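You operate a simulated robot arm through the tools that you are given. There is no shell and no other tool.

You run a simulated two-armed robot. Do the job below in one go: nothing can be reset, and whatever is moved stays where it is left.

Task
Clamp the table leg, tap its plug home, then free the leg clamp.
Fine: use the rubber mallet and lay it back on its cradle. Where these are worked on the way, their far stop is far enough and under half their travel is too little: leg clamp.

The check looks at the end state, three seconds after you hand in, the way a careful person would. Anything else that was tipped, shoved, dropped, spilled or broken makes it a failure.

Robot
Two 7-joint arms with fingered hands on one trunk that stands fixed in place. Base frame: the origin is at the foot of the trunk, x ahead of it, y to its left, z up. Lengths are in cm, angles in rad, forces in N, time in s.
The left shoulder is at [7.8, 12.8, 120.5], the right one opposite. Payload 5 kg a hand.
The TCP of each hand is the grasp point between the finger pads, 3.7 cm short of the fingertips. In the tool frame z runs along the fingers and y along their closing line. Largest opening 12.4 cm; the body of the gripper starts 4.3 cm behind the TCP. The gripper is a hand of 3 fingers: y runs from the thumb to the fingers, the wrist lies at [-2.1, -11.6, -20.3] in the tool frame, and closing takes about 1.5 s.
Orientation is told as [roll, pitch, yaw] about the base's x, y, z axes, in that order, counted from this pose: with the fingers straight down and the wrist toward the robot, the tool's x, y and z point along [0, 1, 0], [1, 0, 0] and [0, 0, -1] of the base frame.

Tools
- The arms move only by the tool drive_tool. It takes "left_increments", "right_increments" or both (then of equal length, played together; a hand with none holds still); each is a list of rows, each an object of numbers (a shift or turn left out is 0, a gripper value left out holds the last): "tx", "ty", "tz": the shift along the base's x, y, z in mm; "ax", "ay", "az": the turn, a rotation vector about the base's x, y, z in rad; "fingers": the finger opening in mm, from 0 to 124. In form: [{"tx": .., "ty": .., "tz": .., "ax": .., "ay": .., "az": .., "fingers": ..}, ...]. A call has 1 to 20 rows; each row shifts and turns the commanded pose from where the row before left it. Each row takes 0.2 s and may step no farther than 5 cm and 0.15 rad from the row before; otherwise, or with a gripper value out of range, the whole call is refused. Where a pose cannot be reached the arm comes as near as it can. A force on the tool above 40 N (or 10 N above the force at the start of the call, whichever is more), or a blocked arm, ends the call early, and 0.2 s more pass. Each finger travels about 4.5 cm/s and halts on what it meets, pressing with about 30 N; the grip force reading is that of the motor and also rises with nothing between the fingers. The clock runs only during rows and for 0.2 s after the last one: add rows that do not move to give the fingers time. It gives the time, the measured TCP pose, the force on the tool (base axes), the opening and the grip force at its end, in the units of the frame above (readings bear some noise), with the torque about the TCP (base axes, N m) and any sound that the robot's microphone picked up.
- Cameras (640 x 400 px; columns grow to the right, rows downward): "scene" is now at [23.46, -3.39, 139.51]; the picture's right is [-0.36, -0.93, 0.00], its down [-0.34, 0.13, -0.93] and it looks along [0.87, -0.34, -0.37] (base axes); focal length 286 px, centre (320, 200). "left" rides on the left gripper at [-7.2, -10.4, -15.4] in its tool frame; the picture's right is [-0.83, -0.26, 0.49], its down [0.51, -0.72, 0.47] and it looks along [0.23, 0.64, 0.73] (tool axes); focal length 243 px, centre (320, 200). "right" rides on the right gripper at [7.3, -10.4, -15.4] in its tool frame; the picture's right is [-0.83, 0.26, -0.49], its down [-0.51, -0.72, 0.47] and it looks along [-0.23, 0.64, 0.73] (tool axes); focal length 243 px, centre (320, 200). There is no depth. A picture from a camera that has moved, and an enlarged one, comes with that camera's place and axes in the base frame and with its lens.
- grab_frame(camera): a new picture of that camera. No time passes.
- move_column(by): slides the trunk up (or, below 0, down) by that many cm; the arms and the scene camera ride with it, the base frame stays. It gives what a move gives, with no picture.
- preshape(shape, hand): the hand has 3 fingers and takes this shape, open, in about a second: jaw (thumb against the fingers, like two jaws); tri (thumb and two fingers); tip (a fingertip pinch); poke (one finger out to press); point (the index stretched); flat (the hand flat); cup (the hand cupped); fist (a fist). The gripper value then closes the fingers along that shape, each until it touches; the sizes above hold for jaw. It gives what a move gives, with no picture.
- aim_head(pan, tilt): turns the head with the scene camera to pan (to the left, within 1.396 rad either way) and tilt (down, from -0.506 to 1.204), counted from straight ahead of the robot. It gives what a move gives.
- close_up(camera, box): a new picture of the part [left, top, right, bottom] of that camera's present view, enlarged. No time passes.
- sign_off(): hands the job in; it is judged then, once.

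Places have to be worked out from the pictures, the camera data and where the tool is seen. Open the grippers and draw the arms clear of the work before you hand the job in, unless the task says otherwise.

The tools are called after ">>>" as name(argument=value, ...) on one line, values as JSON. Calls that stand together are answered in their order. drive_tool: Moves the arms, as the interface text tells. Its arguments: {"type":"object","properties":{"left_increments":{"type":"array"},"right_increments":{"type":"array"}},"required":[]} The other tools are called the same way: move_column (by) slides the trunk up or down; preshape (shape, hand) gives the hand a shape; aim_head (pan, tilt) turns the head that bears the scene camera; grab_frame (camera) takes a picture; close_up (camera, box) takes an enlarged picture of a part of a camera's view; sign_off () hands the job in.

At the start:

```text
time: 0.0
left_ee_pos: [85.45, 11.13, 128.44]
left_tool_rot: [-0.001, 0.0, 0.002]
left_ft_force: [0.1, 0.2, 0.1]
left_moment: [-0.01, 0.05, 0.0]
left_finger_gap: 12.35
left_gripper_force: 0.1
left_shape: jaw
right_ee_pos: [61.01, -52.19, 125.58]
right_tool_rot: [-0.001, 0.0, 0.001]
right_ft_force: [-0.3, 0.3, -0.3]
right_moment: [0.01, -0.04, 0.0]
right_finger_gap: 12.36
right_gripper_force: 0.1
right_shape: jaw
trunk travel left (down, up): [-40.0, 16.3]
head pan, tilt: [-0.374, 0.375]
```

scene: 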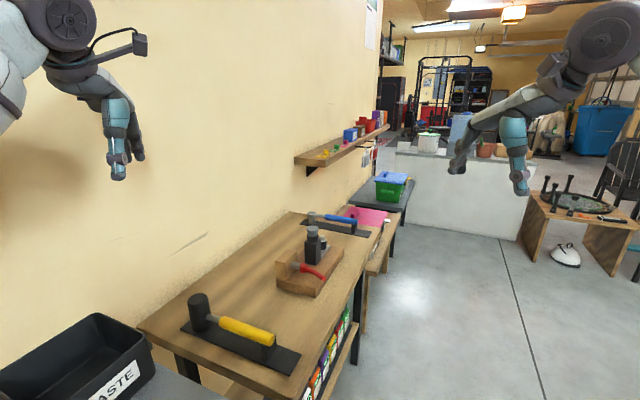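
right: 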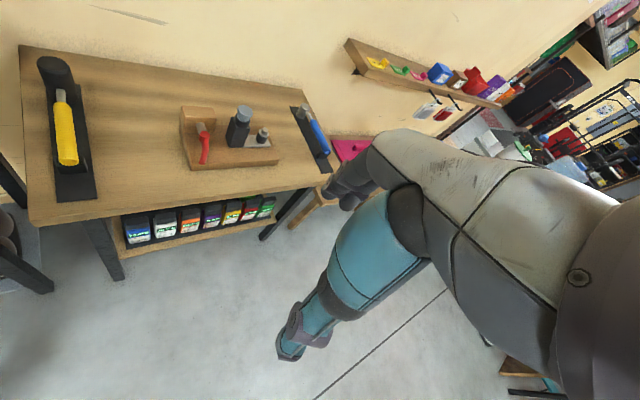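
left: 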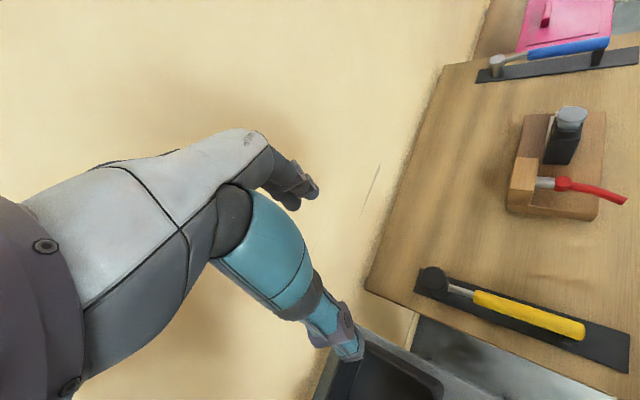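

I begin by looking closer at the bench: a yellow-handled mallet on the near left, a block with a red lever clamp and a dark leg in the middle, and a blue-handled hammer to the right.

>>> close_up(camera="scene", box=[260, 200, 400, 300])

>>> close_up(camera="scene", box=[140, 270, 320, 390])

>>> close_up(camera="left", box=[460, 80, 640, 240])

>>> close_up(camera="right", box=[160, 80, 340, 200])

```text
4.00 times, centred on (330, 250) of scene
camera zoom: at [23.46, -3.39, 139.51], right [-0.36, -0.93, 0.0], down [-0.34, 0.13, -0.93], along [0.87, -0.34, -0.37], focal length 1145 px, centre (280, 0)
```

zoom: 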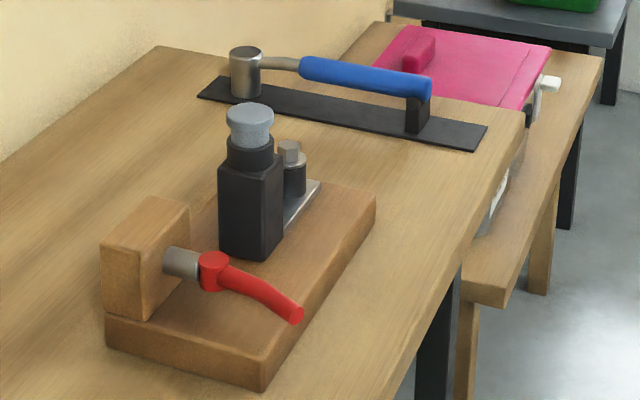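

```text
3.33 times, centred on (230, 330) of scene
camera zoom: at [23.46, -3.39, 139.51], right [-0.36, -0.93, 0.0], down [-0.34, 0.13, -0.93], along [0.87, -0.34, -0.37], focal length 954 px, centre (620, -233)
```

zoom: 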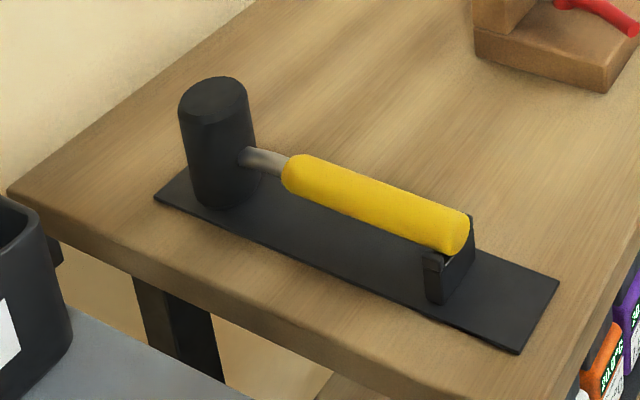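

```text
2.50 times, centred on (550, 160) of left
camera zoom: at [74.91, 3.85, 143.85], right [-0.26, -0.83, -0.49], down [-0.72, 0.51, -0.47], along [0.64, 0.23, -0.73], focal length 606 px, centre (-255, 300)
```

zoom: 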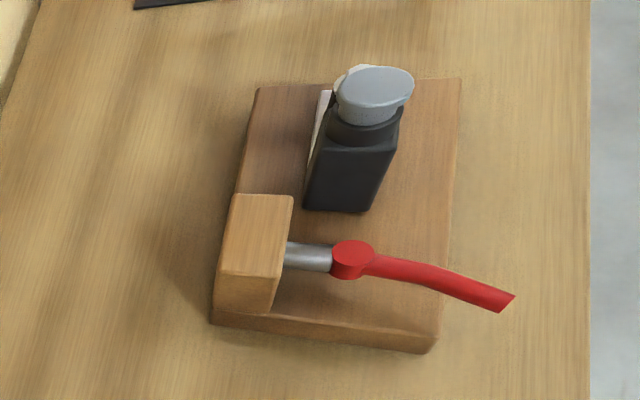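

```text
3.33 times, centred on (250, 140) of right
camera zoom: at [50.45, -45.12, 141.02], right [0.26, -0.83, 0.49], down [-0.72, -0.51, -0.47], along [0.64, -0.23, -0.73], focal length 809 px, centre (553, 400)
```

zoom: 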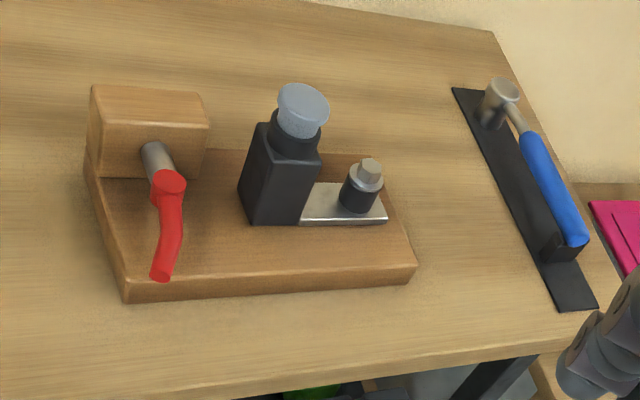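

Triangulating from the scene and left pictures, the bench is turned about 45° to me: fixture top near z≈83, the red lever's hub at about [95, -26, 88], its tip at [88, -30, 88] and the plug top at about [102, -32, 96.5]. I move the right hand's camera nearer for a better look at how the lever works.

>>> drive_tool(right_increments=[{"tx": 22, "ty": 44, "tz": -20}, {"tx": 22, "ty": 44, "tz": -20}, {"tx": 22, "ty": 44, "tz": -20}, {"tx": 22, "ty": 44, "tz": -20}, {"tx": 22, "ty": 44, "tz": -20}])

>>> grab_frame(camera="right")

>>> grab_frame(camera="scene")

```text
refused: row 1 steps farther than a row can; nothing moved
```

```text
taken
camera right: at [50.45, -45.12, 141.02], right [0.26, -0.83, 0.49], down [-0.72, -0.51, -0.47], along [0.64, -0.23, -0.73], focal length 243 px, centre (320, 200)
```

right: 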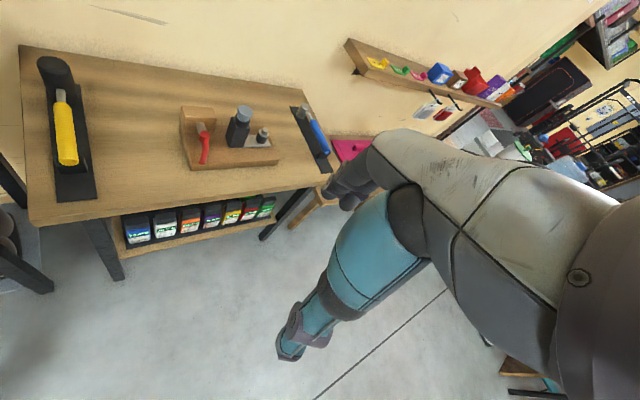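

```text
taken
camera scene: at [23.46, -3.39, 139.51], right [-0.36, -0.93, 0.0], down [-0.34, 0.13, -0.93], along [0.87, -0.34, -0.37], focal length 286 px, centre (320, 200)
```

scene: 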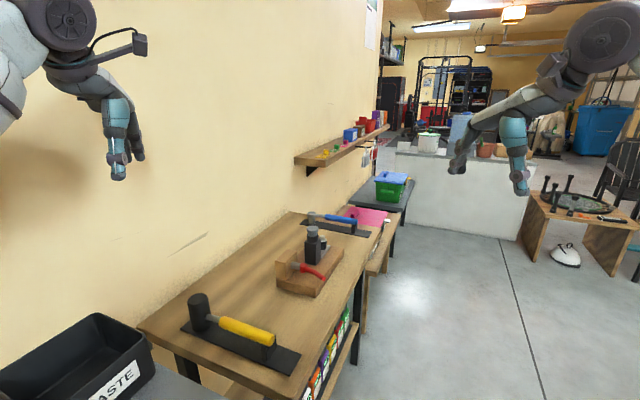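

The rows were slightly longer than 5 cm, so I split the same move into smaller steps. I also draw the left hand back a little.

>>> drive_tool(right_increments=[{"tx": 15, "ty": 30, "tz": -15}, {"tx": 15, "ty": 30, "tz": -15}, {"tx": 15, "ty": 30, "tz": -15}, {"tx": 15, "ty": 30, "tz": -15}, {"tx": 15, "ty": 30, "tz": -15}, {"tx": 15, "ty": 30, "tz": -15}, {"tx": 15, "ty": 30, "tz": -15}], left_increments=[{"tx": -15, "ty": 10}, {"tx": -15, "ty": 10}, {"tx": -15, "ty": 10}, {"tx": -15, "ty": 10}, {"tx": -15, "ty": 10}, {"tx": -15, "ty": 10}, {"tx": -15, "ty": 10}])

>>> grab_frame(camera="right")

>>> grab_frame(camera="scene")

```text
time: 1.6
left_ee_pos: [74.89, 18.34, 128.26]
left_tool_rot: [-0.003, 0.001, 0.003]
left_ft_force: [0.4, 0.4, 0.0]
left_moment: [-0.06, -0.02, 0.01]
left_finger_gap: 12.36
left_gripper_force: 0.1
left_shape: jaw
right_ee_pos: [71.45, -31.1, 115.16]
right_tool_rot: [-0.004, -0.001, 0.003]
right_ft_force: [0.5, 0.6, 0.0]
right_moment: [-0.07, 0.07, 0.01]
right_finger_gap: 12.37
right_gripper_force: 0.1
right_shape: jaw
trunk travel left (down, up): [-40.0, 16.3]
head pan, tilt: [-0.374, 0.375]
```

```text
taken
camera right: at [60.94, -23.9, 130.57], right [0.26, -0.83, 0.49], down [-0.72, -0.51, -0.47], along [0.64, -0.23, -0.73], focal length 243 px, centre (320, 200)
```

right: 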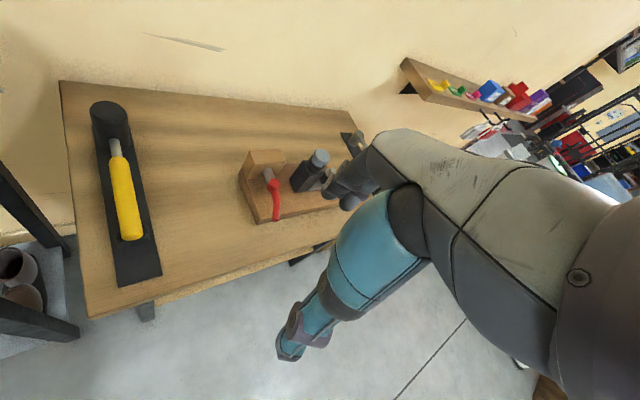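

```text
taken
camera scene: at [23.52, -3.1, 139.5], right [-0.37, -0.93, 0.0], down [-0.34, 0.13, -0.93], along [0.87, -0.34, -0.37], focal length 286 px, centre (320, 200)
```

scene: 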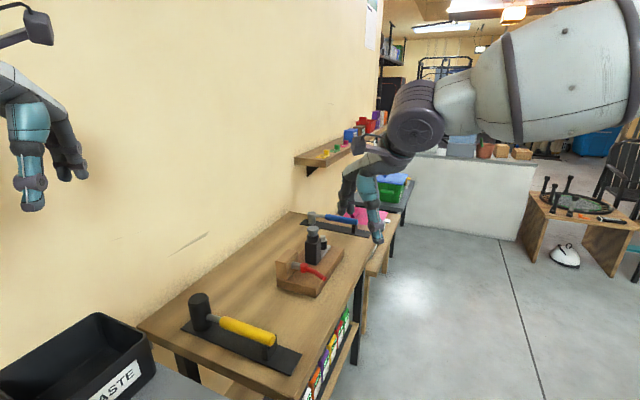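

The camera now stands above the fixture's left; I enlarge the part with the clamp.

>>> close_up(camera="right", box=[220, 130, 348, 230])

>>> close_up(camera="scene", box=[270, 215, 350, 305])

>>> close_up(camera="right", box=[60, 80, 220, 300])

```text
4.00 times, centred on (284, 180) of right
camera zoom: at [60.94, -23.9, 130.57], right [0.26, -0.83, 0.49], down [-0.72, -0.51, -0.47], along [0.64, -0.23, -0.73], focal length 970 px, centre (464, 280)
```

zoom: 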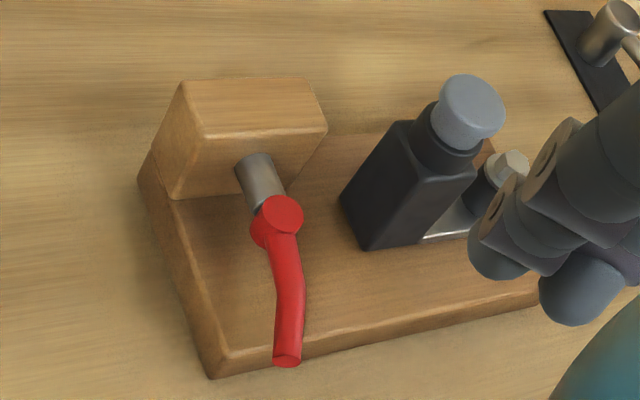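

```text
4.44 times, centred on (310, 260) of scene
camera zoom: at [23.52, -3.1, 139.5], right [-0.37, -0.93, 0.0], down [-0.34, 0.13, -0.93], along [0.87, -0.34, -0.37], focal length 1272 px, centre (364, -67)
```

zoom: 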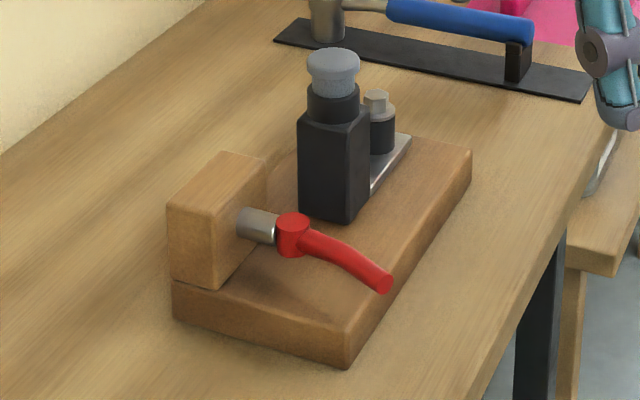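

```text
1.82 times, centred on (140, 190) of right
camera zoom: at [60.94, -23.9, 130.57], right [0.26, -0.83, 0.49], down [-0.72, -0.51, -0.47], along [0.64, -0.23, -0.73], focal length 441 px, centre (647, 218)
```

zoom: 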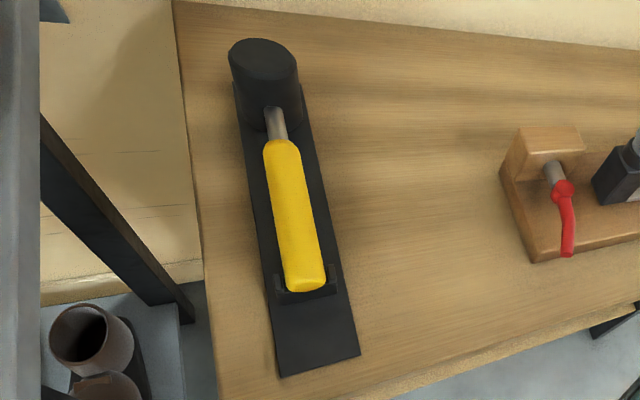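

The hub's round top shows it turns about an upright axis at [95.1, -26, 88], with the lever about 8.3 cm long pointing back towards me. I close the right hand, tilt it so the palm stays back from the leg, and bring it to the left of the lever, still high.

>>> drive_tool(right_increments=[{"fingers": 0, "ay": -0.15, "tx": 15, "ty": 15}, {"ay": -0.15, "tx": 15, "ty": 15}, {"ay": -0.15, "tx": 15, "ty": 15}, {"ay": -0.15, "tx": 15, "ty": 10, "tz": -20}, {"tx": 15, "ty": 10, "tz": -30}, {"tx": 15, "tz": -40}, {"tz": -20}, {}, {}])

>>> close_up(camera="scene", box=[220, 140, 440, 310])

>>> grab_frame(camera="right")

```text
time: 3.6
left_ee_pos: [74.84, 17.99, 128.37]
left_tool_rot: [0.0, 0.002, 0.001]
left_ft_force: [0.3, -0.9, -0.2]
left_moment: [0.0, 0.04, 0.02]
left_finger_gap: 12.36
left_gripper_force: 0.0
left_shape: jaw
right_ee_pos: [80.73, -24.98, 103.96]
right_tool_rot: [0.0, -0.6, 0.0]
right_ft_force: [-0.2, 0.1, -0.2]
right_moment: [0.03, 0.02, 0.01]
right_finger_gap: 0.0
right_gripper_force: 29.2
right_shape: jaw
trunk travel left (down, up): [-40.0, 16.3]
head pan, tilt: [-0.374, 0.375]
```

```text
2.35 times, centred on (330, 225) of scene
camera zoom: at [23.5, -3.44, 139.5], right [-0.36, -0.93, 0.0], down [-0.34, 0.13, -0.93], along [0.87, -0.34, -0.37], focal length 674 px, centre (296, 141)
```

zoom: 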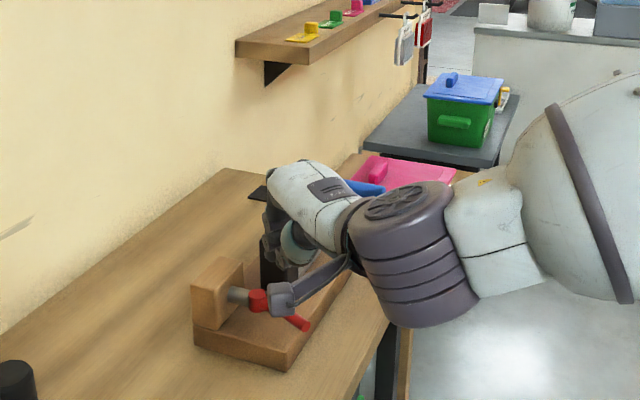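

```text
taken
camera right: at [63.38, -17.79, 110.76], right [-0.06, -0.83, 0.55], down [-0.33, -0.51, -0.8], along [0.94, -0.23, -0.24], focal length 243 px, centre (320, 200)
```

right: 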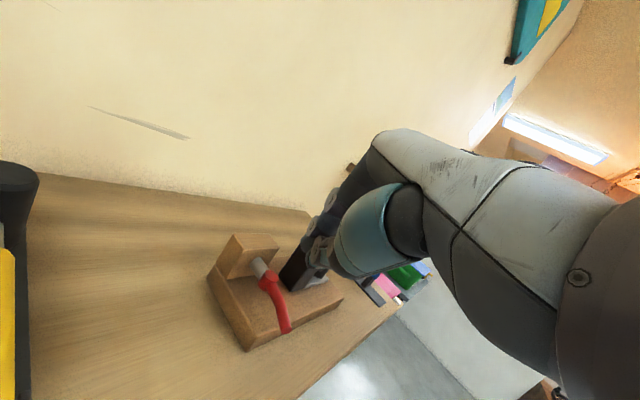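

The clamp lever is ahead of the fist-like closed fingers. I lower the closed fingers to the lever's left side, aiming for TCP [87.2, -22, 88.7].

>>> drive_tool(right_increments=[{"tx": 20, "ty": 15}, {"tx": 20, "ty": 15, "tz": -20}, {"tx": 15, "tz": -30}, {"tx": 10, "tz": -35}, {"tz": -35}, {"tz": -32}])

>>> grab_frame(camera="right")

>>> close_up(camera="scene", box=[220, 180, 400, 310])

>>> grab_frame(camera="left")

```text
time: 5.0
left_ee_pos: [74.98, 18.09, 128.35]
left_tool_rot: [-0.003, 0.002, 0.002]
left_ft_force: [-0.7, -0.2, -0.5]
left_moment: [0.01, -0.02, 0.04]
left_finger_gap: 12.36
left_gripper_force: 0.1
left_shape: jaw
right_ee_pos: [87.12, -21.88, 89.12]
right_tool_rot: [-0.001, -0.602, 0.0]
right_ft_force: [0.0, 0.7, 0.1]
right_moment: [-0.03, 0.02, -0.03]
right_finger_gap: 0.01
right_gripper_force: 29.3
right_shape: jaw
trunk travel left (down, up): [-40.0, 16.3]
head pan, tilt: [-0.374, 0.375]
```

```text
taken
camera right: at [69.76, -14.72, 95.94], right [-0.06, -0.83, 0.55], down [-0.33, -0.51, -0.8], along [0.94, -0.23, -0.24], focal length 243 px, centre (320, 200)
```

right: 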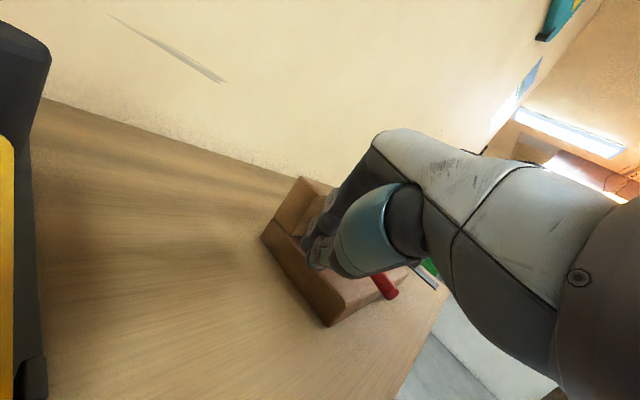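

```text
3.08 times, centred on (310, 245) of scene
camera zoom: at [23.53, -3.44, 139.5], right [-0.36, -0.93, 0.0], down [-0.34, 0.13, -0.93], along [0.87, -0.34, -0.37], focal length 881 px, centre (351, 62)
```

zoom: 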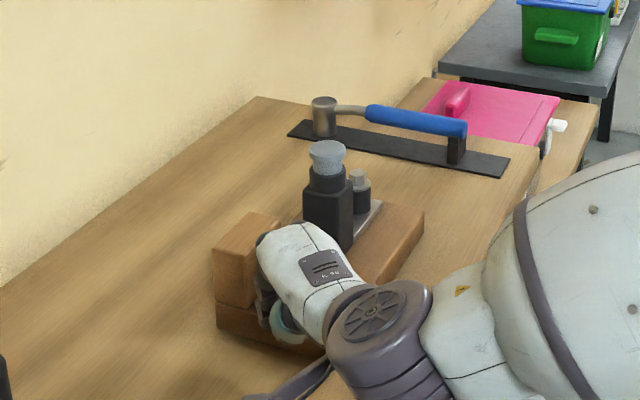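

```text
taken
camera left: at [64.36, 10.71, 143.75], right [-0.26, -0.83, -0.49], down [-0.72, 0.51, -0.47], along [0.64, 0.23, -0.73], focal length 243 px, centre (320, 200)
```

left: 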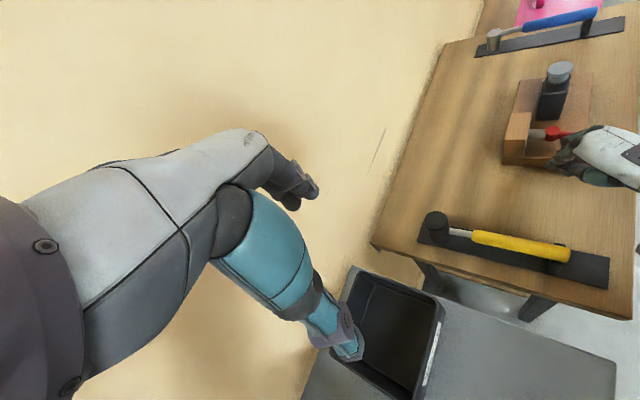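

>>> close_up(camera="left", box=[480, 40, 640, 210])

>>> close_up(camera="right", box=[240, 150, 440, 340])

```text
2.35 times, centred on (560, 125) of left
camera zoom: at [64.36, 10.71, 143.75], right [-0.26, -0.83, -0.49], down [-0.72, 0.51, -0.47], along [0.64, 0.23, -0.73], focal length 571 px, centre (-245, 376)
```

zoom: 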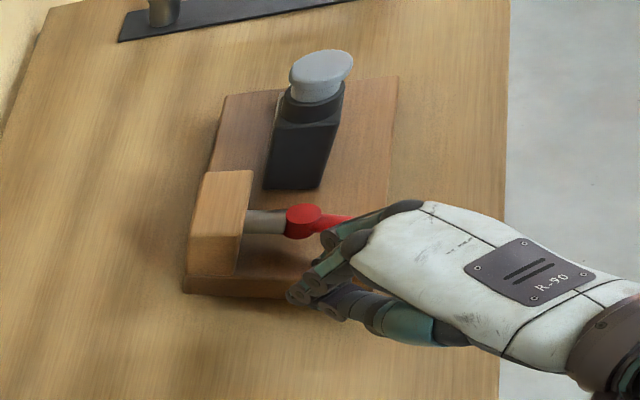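

```text
2.11 times, centred on (340, 245) of right
camera zoom: at [69.76, -14.72, 95.94], right [-0.06, -0.83, 0.55], down [-0.33, -0.51, -0.8], along [0.94, -0.23, -0.24], focal length 511 px, centre (278, 105)
```

zoom: 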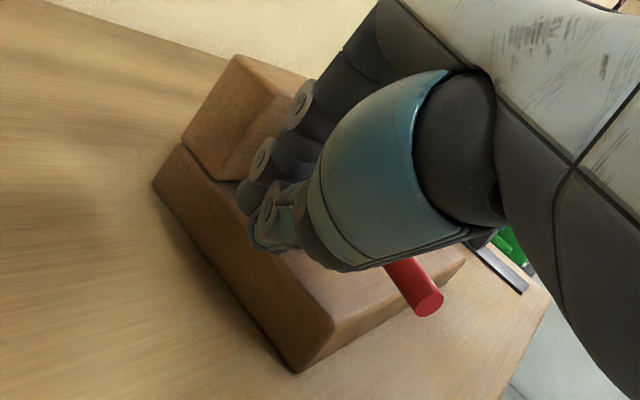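

The closed fingers hang just left of the lever with no contact force. I push gently to the right (along [0.47, -0.88]) and watch the force.

>>> drive_tool(right_increments=[{"tx": 4, "ty": -8}, {"tx": 4, "ty": -8}, {"tx": 4, "ty": -8}, {"tx": 4, "ty": -8}, {"tx": 4, "ty": -8}])

>>> close_up(camera="left", box=[480, 40, 640, 210])

>>> close_up(camera="right", box=[240, 150, 440, 340])

```text
time: 6.2
left_ee_pos: [74.87, 18.07, 128.36]
left_tool_rot: [0.0, 0.0, 0.002]
left_ft_force: [-0.2, 0.2, -0.1]
left_moment: [0.01, -0.05, -0.02]
left_finger_gap: 12.36
left_gripper_force: 0.1
left_shape: jaw
right_ee_pos: [88.9, -25.72, 88.82]
right_tool_rot: [0.002, -0.6, 0.002]
right_ft_force: [-0.7, 0.2, -0.2]
right_moment: [0.01, 0.0, 0.05]
right_finger_gap: 0.0
right_gripper_force: 30.4
right_shape: jaw
trunk travel left (down, up): [-40.0, 16.3]
head pan, tilt: [-0.374, 0.375]
```

```text
2.35 times, centred on (560, 125) of left
camera zoom: at [64.26, 10.77, 143.8], right [-0.26, -0.83, -0.49], down [-0.72, 0.51, -0.47], along [0.64, 0.23, -0.73], focal length 571 px, centre (-245, 376)
```

zoom: 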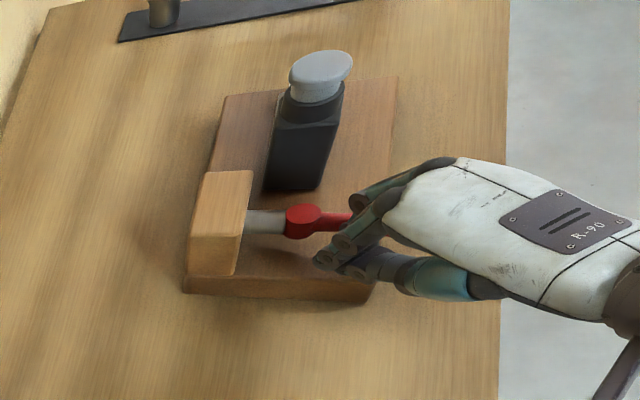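

```text
2.11 times, centred on (340, 245) of right
camera zoom: at [71.56, -18.57, 95.69], right [-0.06, -0.83, 0.55], down [-0.33, -0.51, -0.8], along [0.94, -0.23, -0.24], focal length 511 px, centre (278, 105)
```

zoom: 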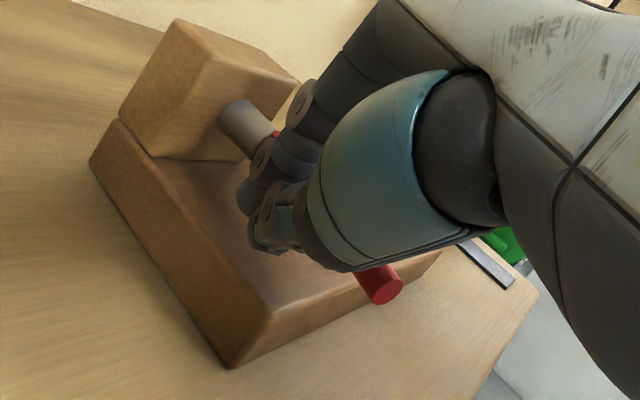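

Still no contact, with the lever's tip about 2–3 cm to the right of the fingertips. I carry on in the same direction.

>>> drive_tool(right_increments=[{"tx": 3, "ty": -7}, {"tx": 3, "ty": -7}, {"tx": 3, "ty": -7}, {"tx": 3, "ty": -7}])

>>> close_up(camera="left", box=[480, 40, 640, 210])

>>> close_up(camera="right", box=[240, 150, 440, 340])

```text
time: 7.0
left_ee_pos: [74.68, 18.08, 128.5]
left_tool_rot: [0.0, -0.001, 0.002]
left_ft_force: [0.4, -0.1, 0.9]
left_moment: [0.08, 0.03, 0.02]
left_finger_gap: 12.37
left_gripper_force: 0.1
left_shape: jaw
right_ee_pos: [89.56, -26.66, 89.4]
right_tool_rot: [0.008, -0.606, 0.013]
right_ft_force: [-12.6, 17.6, 12.0]
right_moment: [0.15, 0.14, -0.02]
right_finger_gap: 0.0
right_gripper_force: 29.9
right_shape: jaw
trunk travel left (down, up): [-40.0, 16.3]
head pan, tilt: [-0.374, 0.375]
stopped in row 4 (right hand): the force on the tool passed its limit at 43 N (the readings are from after the stop); the commanded pose is now the measured one
```

```text
2.35 times, centred on (560, 125) of left
camera zoom: at [64.03, 10.77, 143.91], right [-0.26, -0.83, -0.49], down [-0.72, 0.51, -0.47], along [0.64, 0.23, -0.73], focal length 571 px, centre (-245, 376)
```

zoom: 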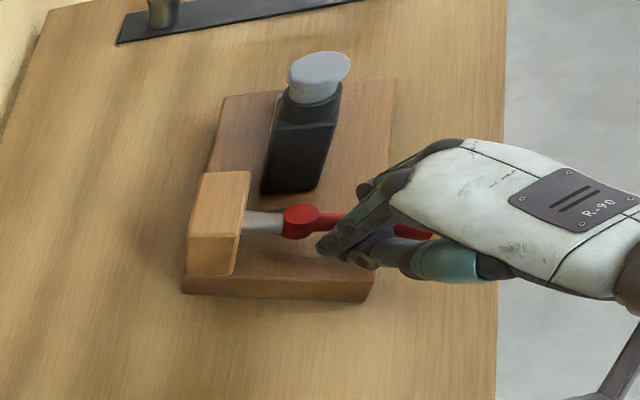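

```text
2.11 times, centred on (340, 245) of right
camera zoom: at [72.06, -19.8, 96.26], right [-0.05, -0.83, 0.55], down [-0.32, -0.51, -0.8], along [0.95, -0.21, -0.24], focal length 511 px, centre (278, 105)
```

zoom: 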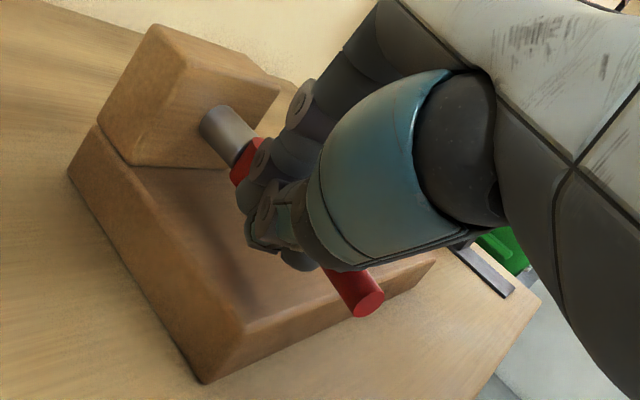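

The lever held firm at 43 N going that way, so that is its stop. I lift off, cross over to the lever's right side and try the other way.

>>> drive_tool(right_increments=[{"tx": -5, "ty": 10}, {"tz": 40}, {"tz": 30, "ty": -30}, {"ty": -40, "tx": -3}, {"ty": -35, "tx": -3}, {"tz": -35}, {"tz": -35}, {}])

>>> close_up(camera="left", box=[480, 40, 640, 210])

>>> close_up(camera="right", box=[180, 150, 440, 340])

```text
time: 8.8
left_ee_pos: [74.66, 18.14, 128.55]
left_tool_rot: [-0.002, 0.0, 0.003]
left_ft_force: [-0.2, 0.4, 0.5]
left_moment: [0.01, -0.02, 0.0]
left_finger_gap: 12.38
left_gripper_force: 0.0
left_shape: jaw
right_ee_pos: [88.68, -36.31, 88.88]
right_tool_rot: [0.004, -0.604, 0.009]
right_ft_force: [0.6, 0.4, -0.1]
right_moment: [-0.04, 0.0, 0.02]
right_finger_gap: 0.0
right_gripper_force: 30.3
right_shape: jaw
trunk travel left (down, up): [-40.0, 16.3]
head pan, tilt: [-0.374, 0.375]
```

```text
2.35 times, centred on (560, 125) of left
camera zoom: at [64.13, 10.86, 143.87], right [-0.26, -0.83, -0.49], down [-0.72, 0.51, -0.47], along [0.64, 0.23, -0.73], focal length 571 px, centre (-245, 376)
```

zoom: 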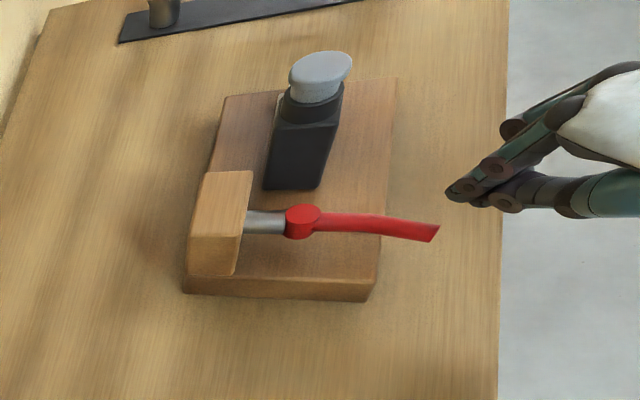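

```text
2.11 times, centred on (310, 245) of right
camera zoom: at [71.23, -29.4, 95.7], right [-0.06, -0.83, 0.55], down [-0.32, -0.51, -0.8], along [0.95, -0.22, -0.24], focal length 511 px, centre (341, 105)
```

zoom: 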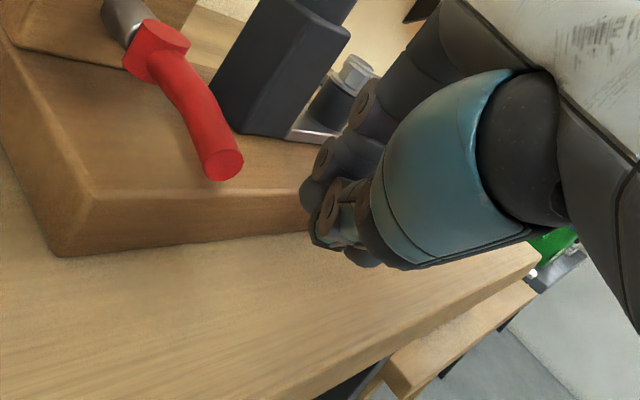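

The view is clear on this side; I compare the lever's present angle with the first scene picture to see whether that push moved it at all.

>>> close_up(camera="scene", box=[270, 215, 350, 305])

```text
4.44 times, centred on (310, 260) of scene
camera zoom: at [23.31, -3.31, 139.55], right [-0.36, -0.93, 0.0], down [-0.34, 0.13, -0.93], along [0.87, -0.34, -0.36], focal length 1272 px, centre (364, -67)
```

zoom: 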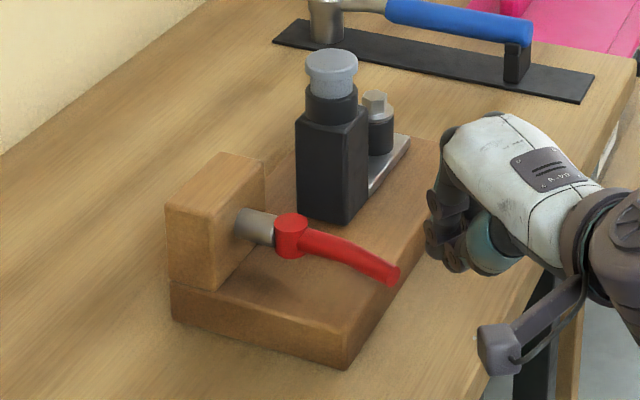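

The tip did shift about 6 mm that way and stayed, so the lever turns counter-clockwise but stiffly, and I was pushing too close to the hub. I go back to its left side and push near the tip in small arcs.

>>> drive_tool(right_increments=[{"tz": 40}, {"tz": 30, "ty": 30}, {"ty": 40, "tx": -8}, {"ty": 35, "tx": -8}, {"tz": -36, "tx": 0}, {"tz": -36}, {}])

>>> close_up(camera="right", box=[180, 150, 440, 340])

```text
time: 10.4
left_ee_pos: [74.85, 18.09, 128.5]
left_tool_rot: [-0.001, 0.0, 0.002]
left_ft_force: [-0.2, 0.0, 0.8]
left_moment: [0.01, -0.03, 0.02]
left_finger_gap: 12.35
left_gripper_force: 0.1
left_shape: jaw
right_ee_pos: [86.89, -25.79, 89.01]
right_tool_rot: [0.003, -0.605, 0.009]
right_ft_force: [-0.8, 0.2, -0.3]
right_moment: [-0.01, 0.02, -0.04]
right_finger_gap: 0.0
right_gripper_force: 30.0
right_shape: jaw
trunk travel left (down, up): [-40.0, 16.3]
head pan, tilt: [-0.374, 0.375]
```

```text
2.11 times, centred on (310, 245) of right
camera zoom: at [69.49, -18.81, 95.9], right [-0.06, -0.83, 0.55], down [-0.32, -0.51, -0.8], along [0.95, -0.22, -0.24], focal length 511 px, centre (341, 105)
```

zoom: 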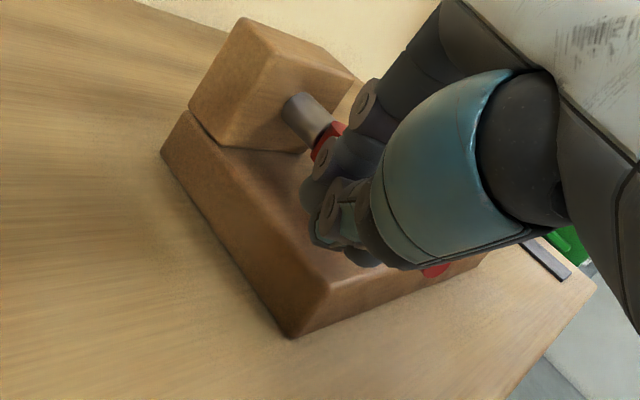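

Now the fingers sit at the lever's left near its tip. I push along the arc slowly.

>>> drive_tool(right_increments=[{"tx": 3, "ty": -12}, {"tx": 3, "ty": -12}, {"tx": 2, "ty": -5}, {"tx": 3, "ty": -5}, {"tx": 3, "ty": -5}, {"tx": 4, "ty": -5}, {"tx": 4, "ty": -5}])

>>> close_up(camera="right", box=[180, 150, 440, 340])

>>> close_up(camera="left", box=[480, 40, 640, 210])

```text
time: 11.4
left_ee_pos: [74.51, 18.0, 128.44]
left_tool_rot: [0.0, -0.002, 0.003]
left_ft_force: [1.0, -0.3, -0.3]
left_moment: [0.07, 0.0, 0.02]
left_finger_gap: 12.36
left_gripper_force: 0.1
left_shape: jaw
right_ee_pos: [87.78, -28.15, 89.43]
right_tool_rot: [0.014, -0.604, 0.02]
right_ft_force: [-11.6, 17.0, 12.2]
right_moment: [0.1, 0.08, -0.06]
right_finger_gap: 0.03
right_gripper_force: 29.7
right_shape: jaw
trunk travel left (down, up): [-40.0, 16.3]
head pan, tilt: [-0.374, 0.375]
stopped in row 4 (right hand): the force on the tool passed its limit at 41 N (the readings are from after the stop); the commanded pose is now the measured one
```

```text
2.11 times, centred on (310, 245) of right
camera zoom: at [70.16, -21.64, 96.31], right [-0.04, -0.84, 0.55], down [-0.31, -0.51, -0.8], along [0.95, -0.2, -0.24], focal length 511 px, centre (341, 105)
```

zoom: 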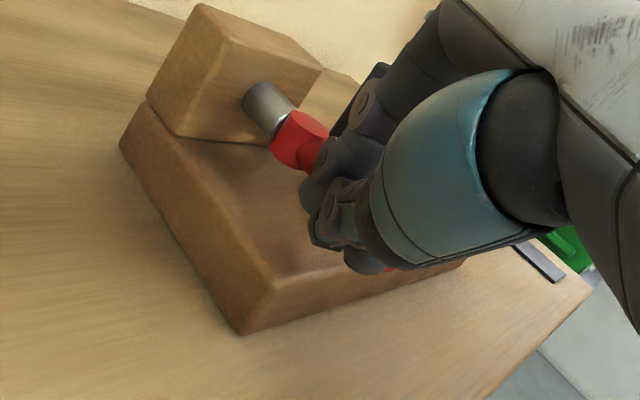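

```text
2.35 times, centred on (560, 125) of left
camera zoom: at [64.04, 10.8, 143.91], right [-0.26, -0.83, -0.49], down [-0.72, 0.51, -0.47], along [0.64, 0.23, -0.73], focal length 571 px, centre (-245, 376)
```

zoom: 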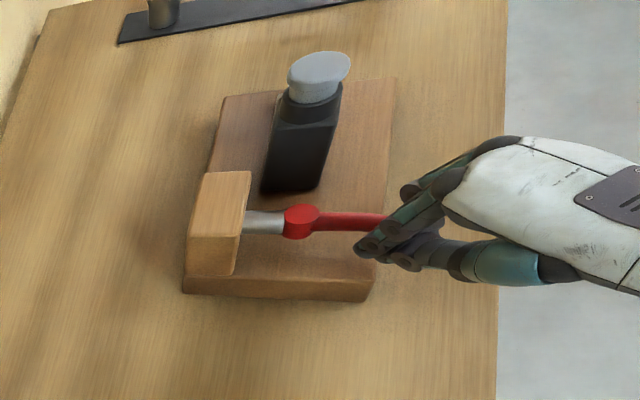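

It stopped at exactly the same lever angle with a similar force, so that is a real stop and the lever had only been slightly off it; the travel must be clockwise. I cross back to the right side and push the lever left.

>>> drive_tool(right_increments=[{"tx": -3, "ty": 10}, {"tz": 40}, {"tz": 30, "ty": -20}, {"ty": -35, "tx": 10}, {"ty": -20, "tx": 10}, {"tz": -38}, {"tz": -38}, {}])

>>> close_up(camera="right", box=[180, 150, 440, 340])

>>> close_up(camera="left", box=[480, 40, 640, 210])

```text
time: 13.2
left_ee_pos: [74.7, 18.13, 128.49]
left_tool_rot: [-0.001, 0.0, 0.001]
left_ft_force: [-0.4, 0.1, 0.0]
left_moment: [-0.03, -0.03, 0.01]
left_finger_gap: 12.37
left_gripper_force: 0.1
left_shape: jaw
right_ee_pos: [89.69, -34.78, 88.35]
right_tool_rot: [0.007, -0.603, 0.016]
right_ft_force: [-0.2, 0.2, -0.4]
right_moment: [-0.04, 0.02, 0.01]
right_finger_gap: 0.0
right_gripper_force: 29.6
right_shape: jaw
trunk travel left (down, up): [-40.0, 16.3]
head pan, tilt: [-0.374, 0.375]
```

```text
2.11 times, centred on (310, 245) of right
camera zoom: at [72.25, -28.26, 95.18], right [-0.05, -0.84, 0.55], down [-0.32, -0.51, -0.8], along [0.95, -0.21, -0.24], focal length 511 px, centre (341, 105)
```

zoom: 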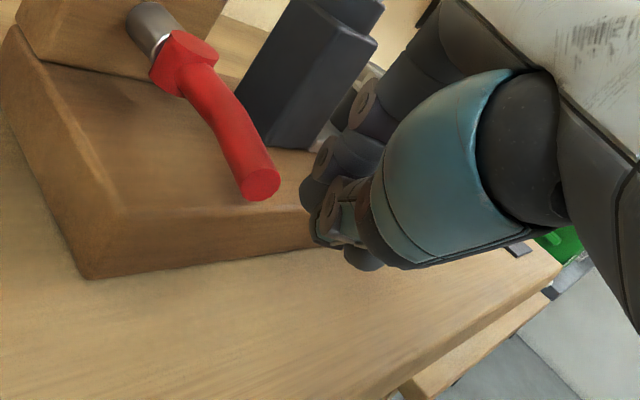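

```text
2.35 times, centred on (560, 125) of left
camera zoom: at [64.13, 10.87, 143.87], right [-0.26, -0.83, -0.49], down [-0.72, 0.51, -0.47], along [0.64, 0.23, -0.73], focal length 571 px, centre (-245, 376)
```

zoom: 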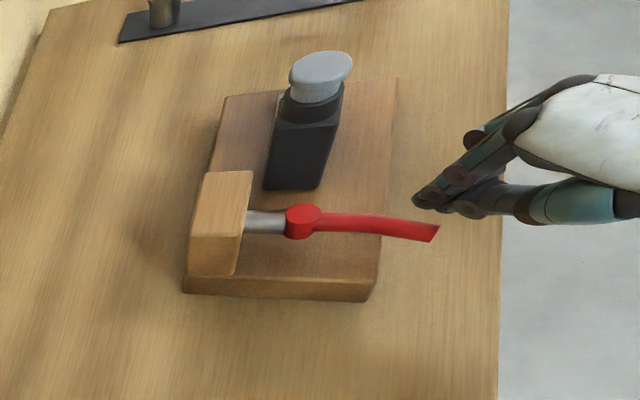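

The fingers are to the right of the lever. I push left along the lever's arc.

>>> drive_tool(right_increments=[{"ty": 15}, {"tx": -2, "ty": 15}, {"tx": -6, "ty": 8}, {"tx": -5, "ty": 8}, {"tx": -5, "ty": 10}, {"tx": -4, "ty": 11}, {"tx": -3, "ty": 12}, {"tx": -1, "ty": 12}])

>>> close_up(camera="right", box=[180, 150, 440, 340])

>>> close_up(camera="left", box=[480, 40, 640, 210])

```text
time: 15.0
left_ee_pos: [74.97, 18.01, 128.38]
left_tool_rot: [0.002, 0.002, 0.002]
left_ft_force: [0.2, 0.8, -0.4]
left_moment: [-0.01, -0.01, -0.01]
left_finger_gap: 12.34
left_gripper_force: 0.2
left_shape: jaw
right_ee_pos: [86.94, -25.93, 88.35]
right_tool_rot: [0.01, -0.6, 0.015]
right_ft_force: [-0.6, -0.6, 0.2]
right_moment: [-0.04, 0.03, 0.0]
right_finger_gap: 0.0
right_gripper_force: 29.7
right_shape: jaw
trunk travel left (down, up): [-40.0, 16.3]
head pan, tilt: [-0.374, 0.375]
```

```text
2.11 times, centred on (310, 245) of right
camera zoom: at [69.46, -19.21, 95.33], right [-0.04, -0.84, 0.55], down [-0.32, -0.51, -0.8], along [0.95, -0.21, -0.24], focal length 511 px, centre (341, 105)
```

zoom: 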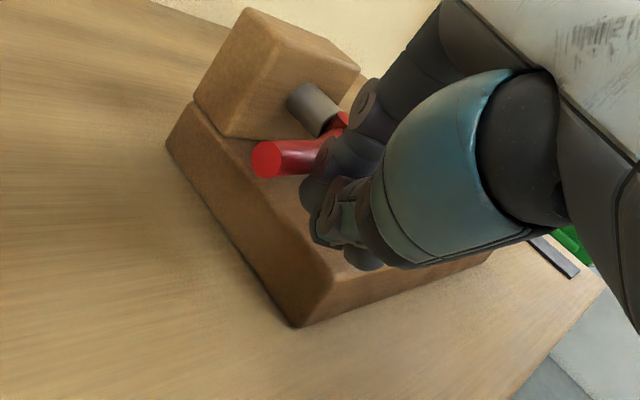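

```text
2.35 times, centred on (560, 125) of left
camera zoom: at [64.31, 10.8, 143.77], right [-0.26, -0.83, -0.49], down [-0.72, 0.51, -0.47], along [0.64, 0.23, -0.73], focal length 571 px, centre (-245, 376)
```

zoom: 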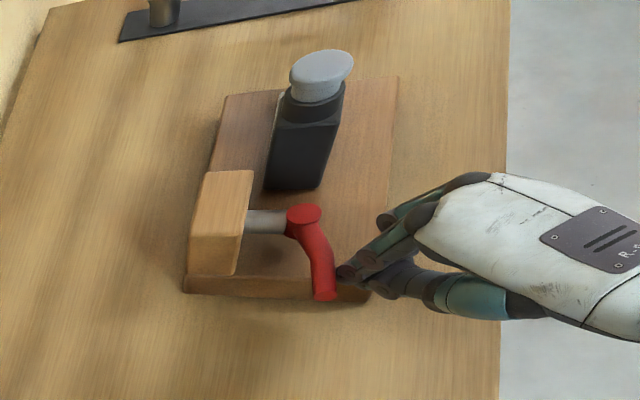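

The lever swung freely clockwise by about 60° (now near 151°). I follow its arc until it comes up against its stop.

>>> drive_tool(right_increments=[{"tx": 1, "ty": 9}, {"tx": 1, "ty": 9}, {"tx": 3, "ty": 9}, {"tx": 4, "ty": 9}, {"tx": 5, "ty": 7}, {"tx": 6, "ty": 6}, {"tx": 6, "ty": 5}])

>>> close_up(camera="right", box=[180, 150, 440, 340])

>>> close_up(camera="left", box=[480, 40, 640, 210])

```text
time: 16.0
left_ee_pos: [74.79, 17.92, 128.43]
left_tool_rot: [0.0, -0.001, 0.001]
left_ft_force: [0.9, 0.7, 0.4]
left_moment: [-0.05, 0.01, -0.02]
left_finger_gap: 12.35
left_gripper_force: 0.1
left_shape: jaw
right_ee_pos: [87.37, -23.71, 88.08]
right_tool_rot: [0.003, -0.596, 0.003]
right_ft_force: [-11.3, -14.2, -7.3]
right_moment: [-0.36, 0.37, -0.18]
right_finger_gap: 0.0
right_gripper_force: 29.9
right_shape: jaw
trunk travel left (down, up): [-40.0, 16.3]
head pan, tilt: [-0.374, 0.375]
stopped in row 4 (right hand): the force on the tool passed its limit at 45 N (the readings are from after the stop); the commanded pose is now the measured one
```

```text
2.11 times, centred on (310, 245) of right
camera zoom: at [70.15, -16.7, 95.09], right [-0.06, -0.83, 0.55], down [-0.33, -0.51, -0.8], along [0.94, -0.23, -0.25], focal length 511 px, centre (341, 105)
```

zoom: 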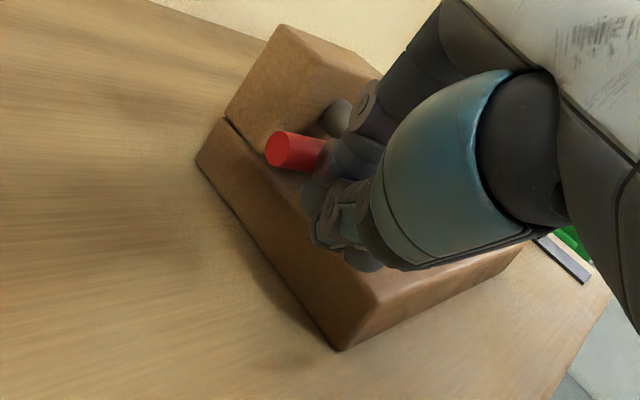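

```text
2.35 times, centred on (560, 125) of left
camera zoom: at [64.17, 10.69, 143.84], right [-0.26, -0.83, -0.49], down [-0.72, 0.51, -0.47], along [0.64, 0.23, -0.73], focal length 571 px, centre (-245, 376)
```

zoom: 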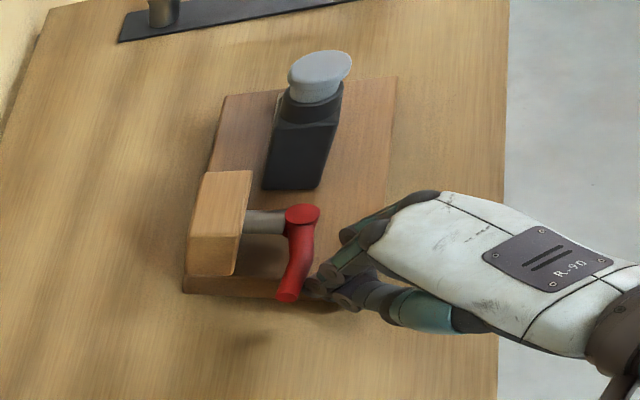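

The lever came to a firm stop, pointing at about 136° (along the fixture's length), roughly 78° from where it began: clamped. I back off and raise the hand, then check that it stays.

>>> drive_tool(right_increments=[{"tx": -10, "ty": -12}, {"tx": -15, "ty": -10}, {"tz": 40, "tx": -10}, {"tz": 40}, {"tz": 40}, {"tz": 40, "fingers": 90}, {"tz": 20, "ty": -40}, {"ty": -40}, {"ty": -40}, {}])

>>> close_up(camera="scene", box=[270, 215, 350, 305])

>>> close_up(camera="scene", box=[140, 270, 320, 390])

>>> close_up(camera="left", box=[400, 180, 640, 330])

```text
time: 18.2
left_ee_pos: [74.8, 18.12, 128.42]
left_tool_rot: [0.0, 0.003, 0.003]
left_ft_force: [-0.2, -0.3, -0.6]
left_moment: [-0.01, -0.01, 0.02]
left_finger_gap: 12.35
left_gripper_force: 0.0
left_shape: jaw
right_ee_pos: [84.03, -37.47, 106.29]
right_tool_rot: [0.005, -0.602, 0.006]
right_ft_force: [0.4, 0.5, 0.3]
right_moment: [0.0, -0.03, 0.03]
right_finger_gap: 9.01
right_gripper_force: 0.1
right_shape: jaw
trunk travel left (down, up): [-40.0, 16.3]
head pan, tilt: [-0.374, 0.375]
```

```text
4.44 times, centred on (310, 260) of scene
camera zoom: at [23.49, -3.35, 139.5], right [-0.37, -0.93, 0.0], down [-0.34, 0.13, -0.93], along [0.87, -0.34, -0.37], focal length 1272 px, centre (364, -67)
```

zoom: 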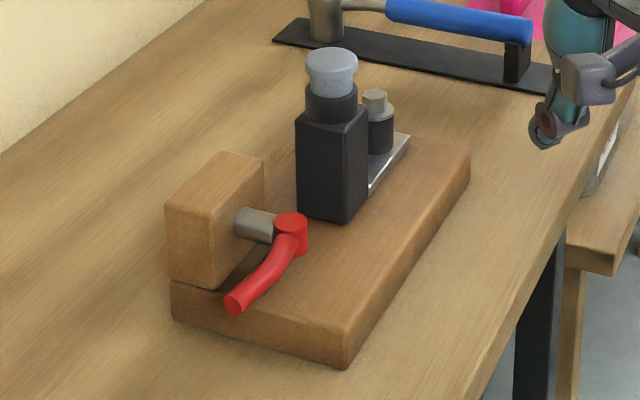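

```text
3.33 times, centred on (230, 330) of scene
camera zoom: at [23.49, -3.35, 139.5], right [-0.37, -0.93, 0.0], down [-0.34, 0.13, -0.93], along [0.87, -0.34, -0.37], focal length 954 px, centre (620, -233)
```

zoom: 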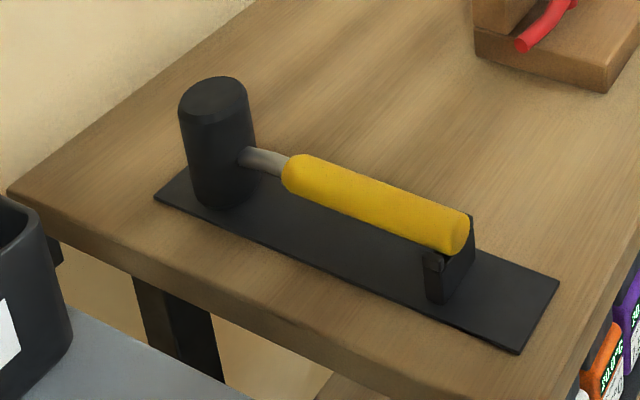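

```text
2.67 times, centred on (520, 255) of left
camera zoom: at [64.32, 10.81, 143.77], right [-0.26, -0.83, -0.49], down [-0.72, 0.51, -0.47], along [0.64, 0.23, -0.73], focal length 647 px, centre (-213, 53)
```

zoom: 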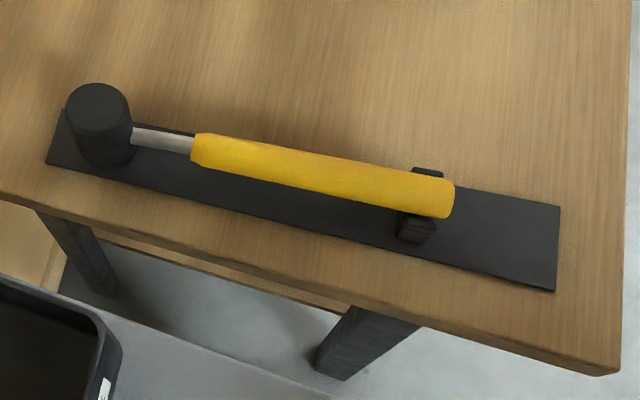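

The lever rests at its far stop and the plug still stands proud. From both views the mallet's handle axis runs at 45° from its rear end [73.4, -10.7, 86] to the head at [88, 4], with head height about 80.7–91.3. I bring the right hand, yawed -45° and tilted back, to a pose above the handle and check that it can be reached.

>>> drive_tool(right_increments=[{"tz": 30, "ay": 0.1, "tx": -10, "ty": 20}, {"tz": 20, "tx": -10, "ty": 40, "az": -0.13}, {"tx": -10, "ty": 40, "az": -0.13}, {"tx": -10, "ty": 40, "az": -0.13}, {"tx": -10, "ty": 40, "az": -0.13}, {"tx": -10, "ty": 40, "az": -0.13}, {"tx": -10, "ty": 40, "az": -0.135}, {"tx": -8, "ty": 40}, {"tx": -8, "ty": 40}, {"ty": 25, "fingers": 60}, {}, {}], left_increments=[{"ty": 10}, {"ty": 10}, {"ty": 10}, {"ty": 10}, {"ty": 10}, {"ty": 10}, {"ty": 10}, {"ty": 10}, {}, {}, {}, {}])

>>> grab_frame(camera="scene")

>>> grab_frame(camera="left")

>>> grab_frame(camera="right")

```text
time: 20.8
left_ee_pos: [74.99, 26.07, 128.29]
left_tool_rot: [0.0, -0.001, 0.001]
left_ft_force: [0.0, -0.1, -0.1]
left_moment: [0.02, 0.01, -0.01]
left_finger_gap: 12.37
left_gripper_force: 0.0
left_shape: jaw
right_ee_pos: [76.25, -14.67, 111.34]
right_tool_rot: [0.005, -0.499, -0.778]
right_ft_force: [-0.5, 0.2, 0.7]
right_moment: [-0.03, 0.01, 0.01]
right_finger_gap: 6.06
right_gripper_force: 0.1
right_shape: jaw
right hand out of reach, approached as far as the arm can: row 7, 8, 9, 10
trunk travel left (down, up): [-40.0, 16.3]
head pan, tilt: [-0.374, 0.375]
```

```text
taken
camera scene: at [23.44, -3.42, 139.51], right [-0.36, -0.93, 0.0], down [-0.34, 0.13, -0.93], along [0.87, -0.34, -0.37], focal length 286 px, centre (320, 200)
```

scene: 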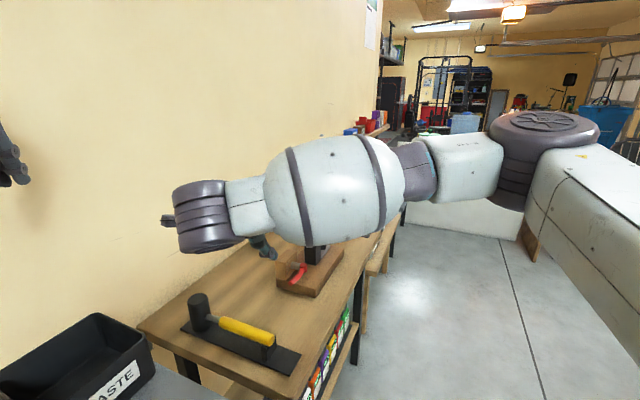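

```text
taken
camera left: at [64.33, 18.77, 143.76], right [-0.26, -0.83, -0.49], down [-0.72, 0.51, -0.47], along [0.64, 0.23, -0.73], focal length 243 px, centre (320, 200)
```

left: 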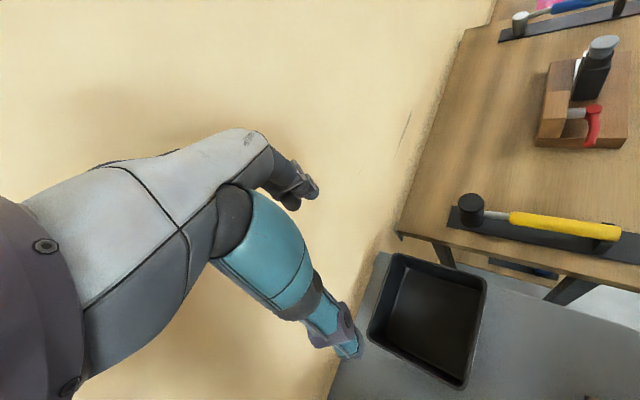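

```text
taken
camera right: at [69.35, 1.97, 119.98], right [-0.59, -0.59, 0.55], down [-0.64, -0.07, -0.76], along [0.49, -0.8, -0.34], focal length 243 px, centre (320, 200)
```

right: 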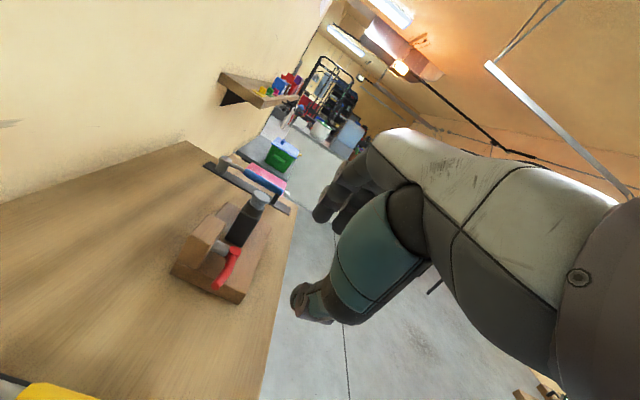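

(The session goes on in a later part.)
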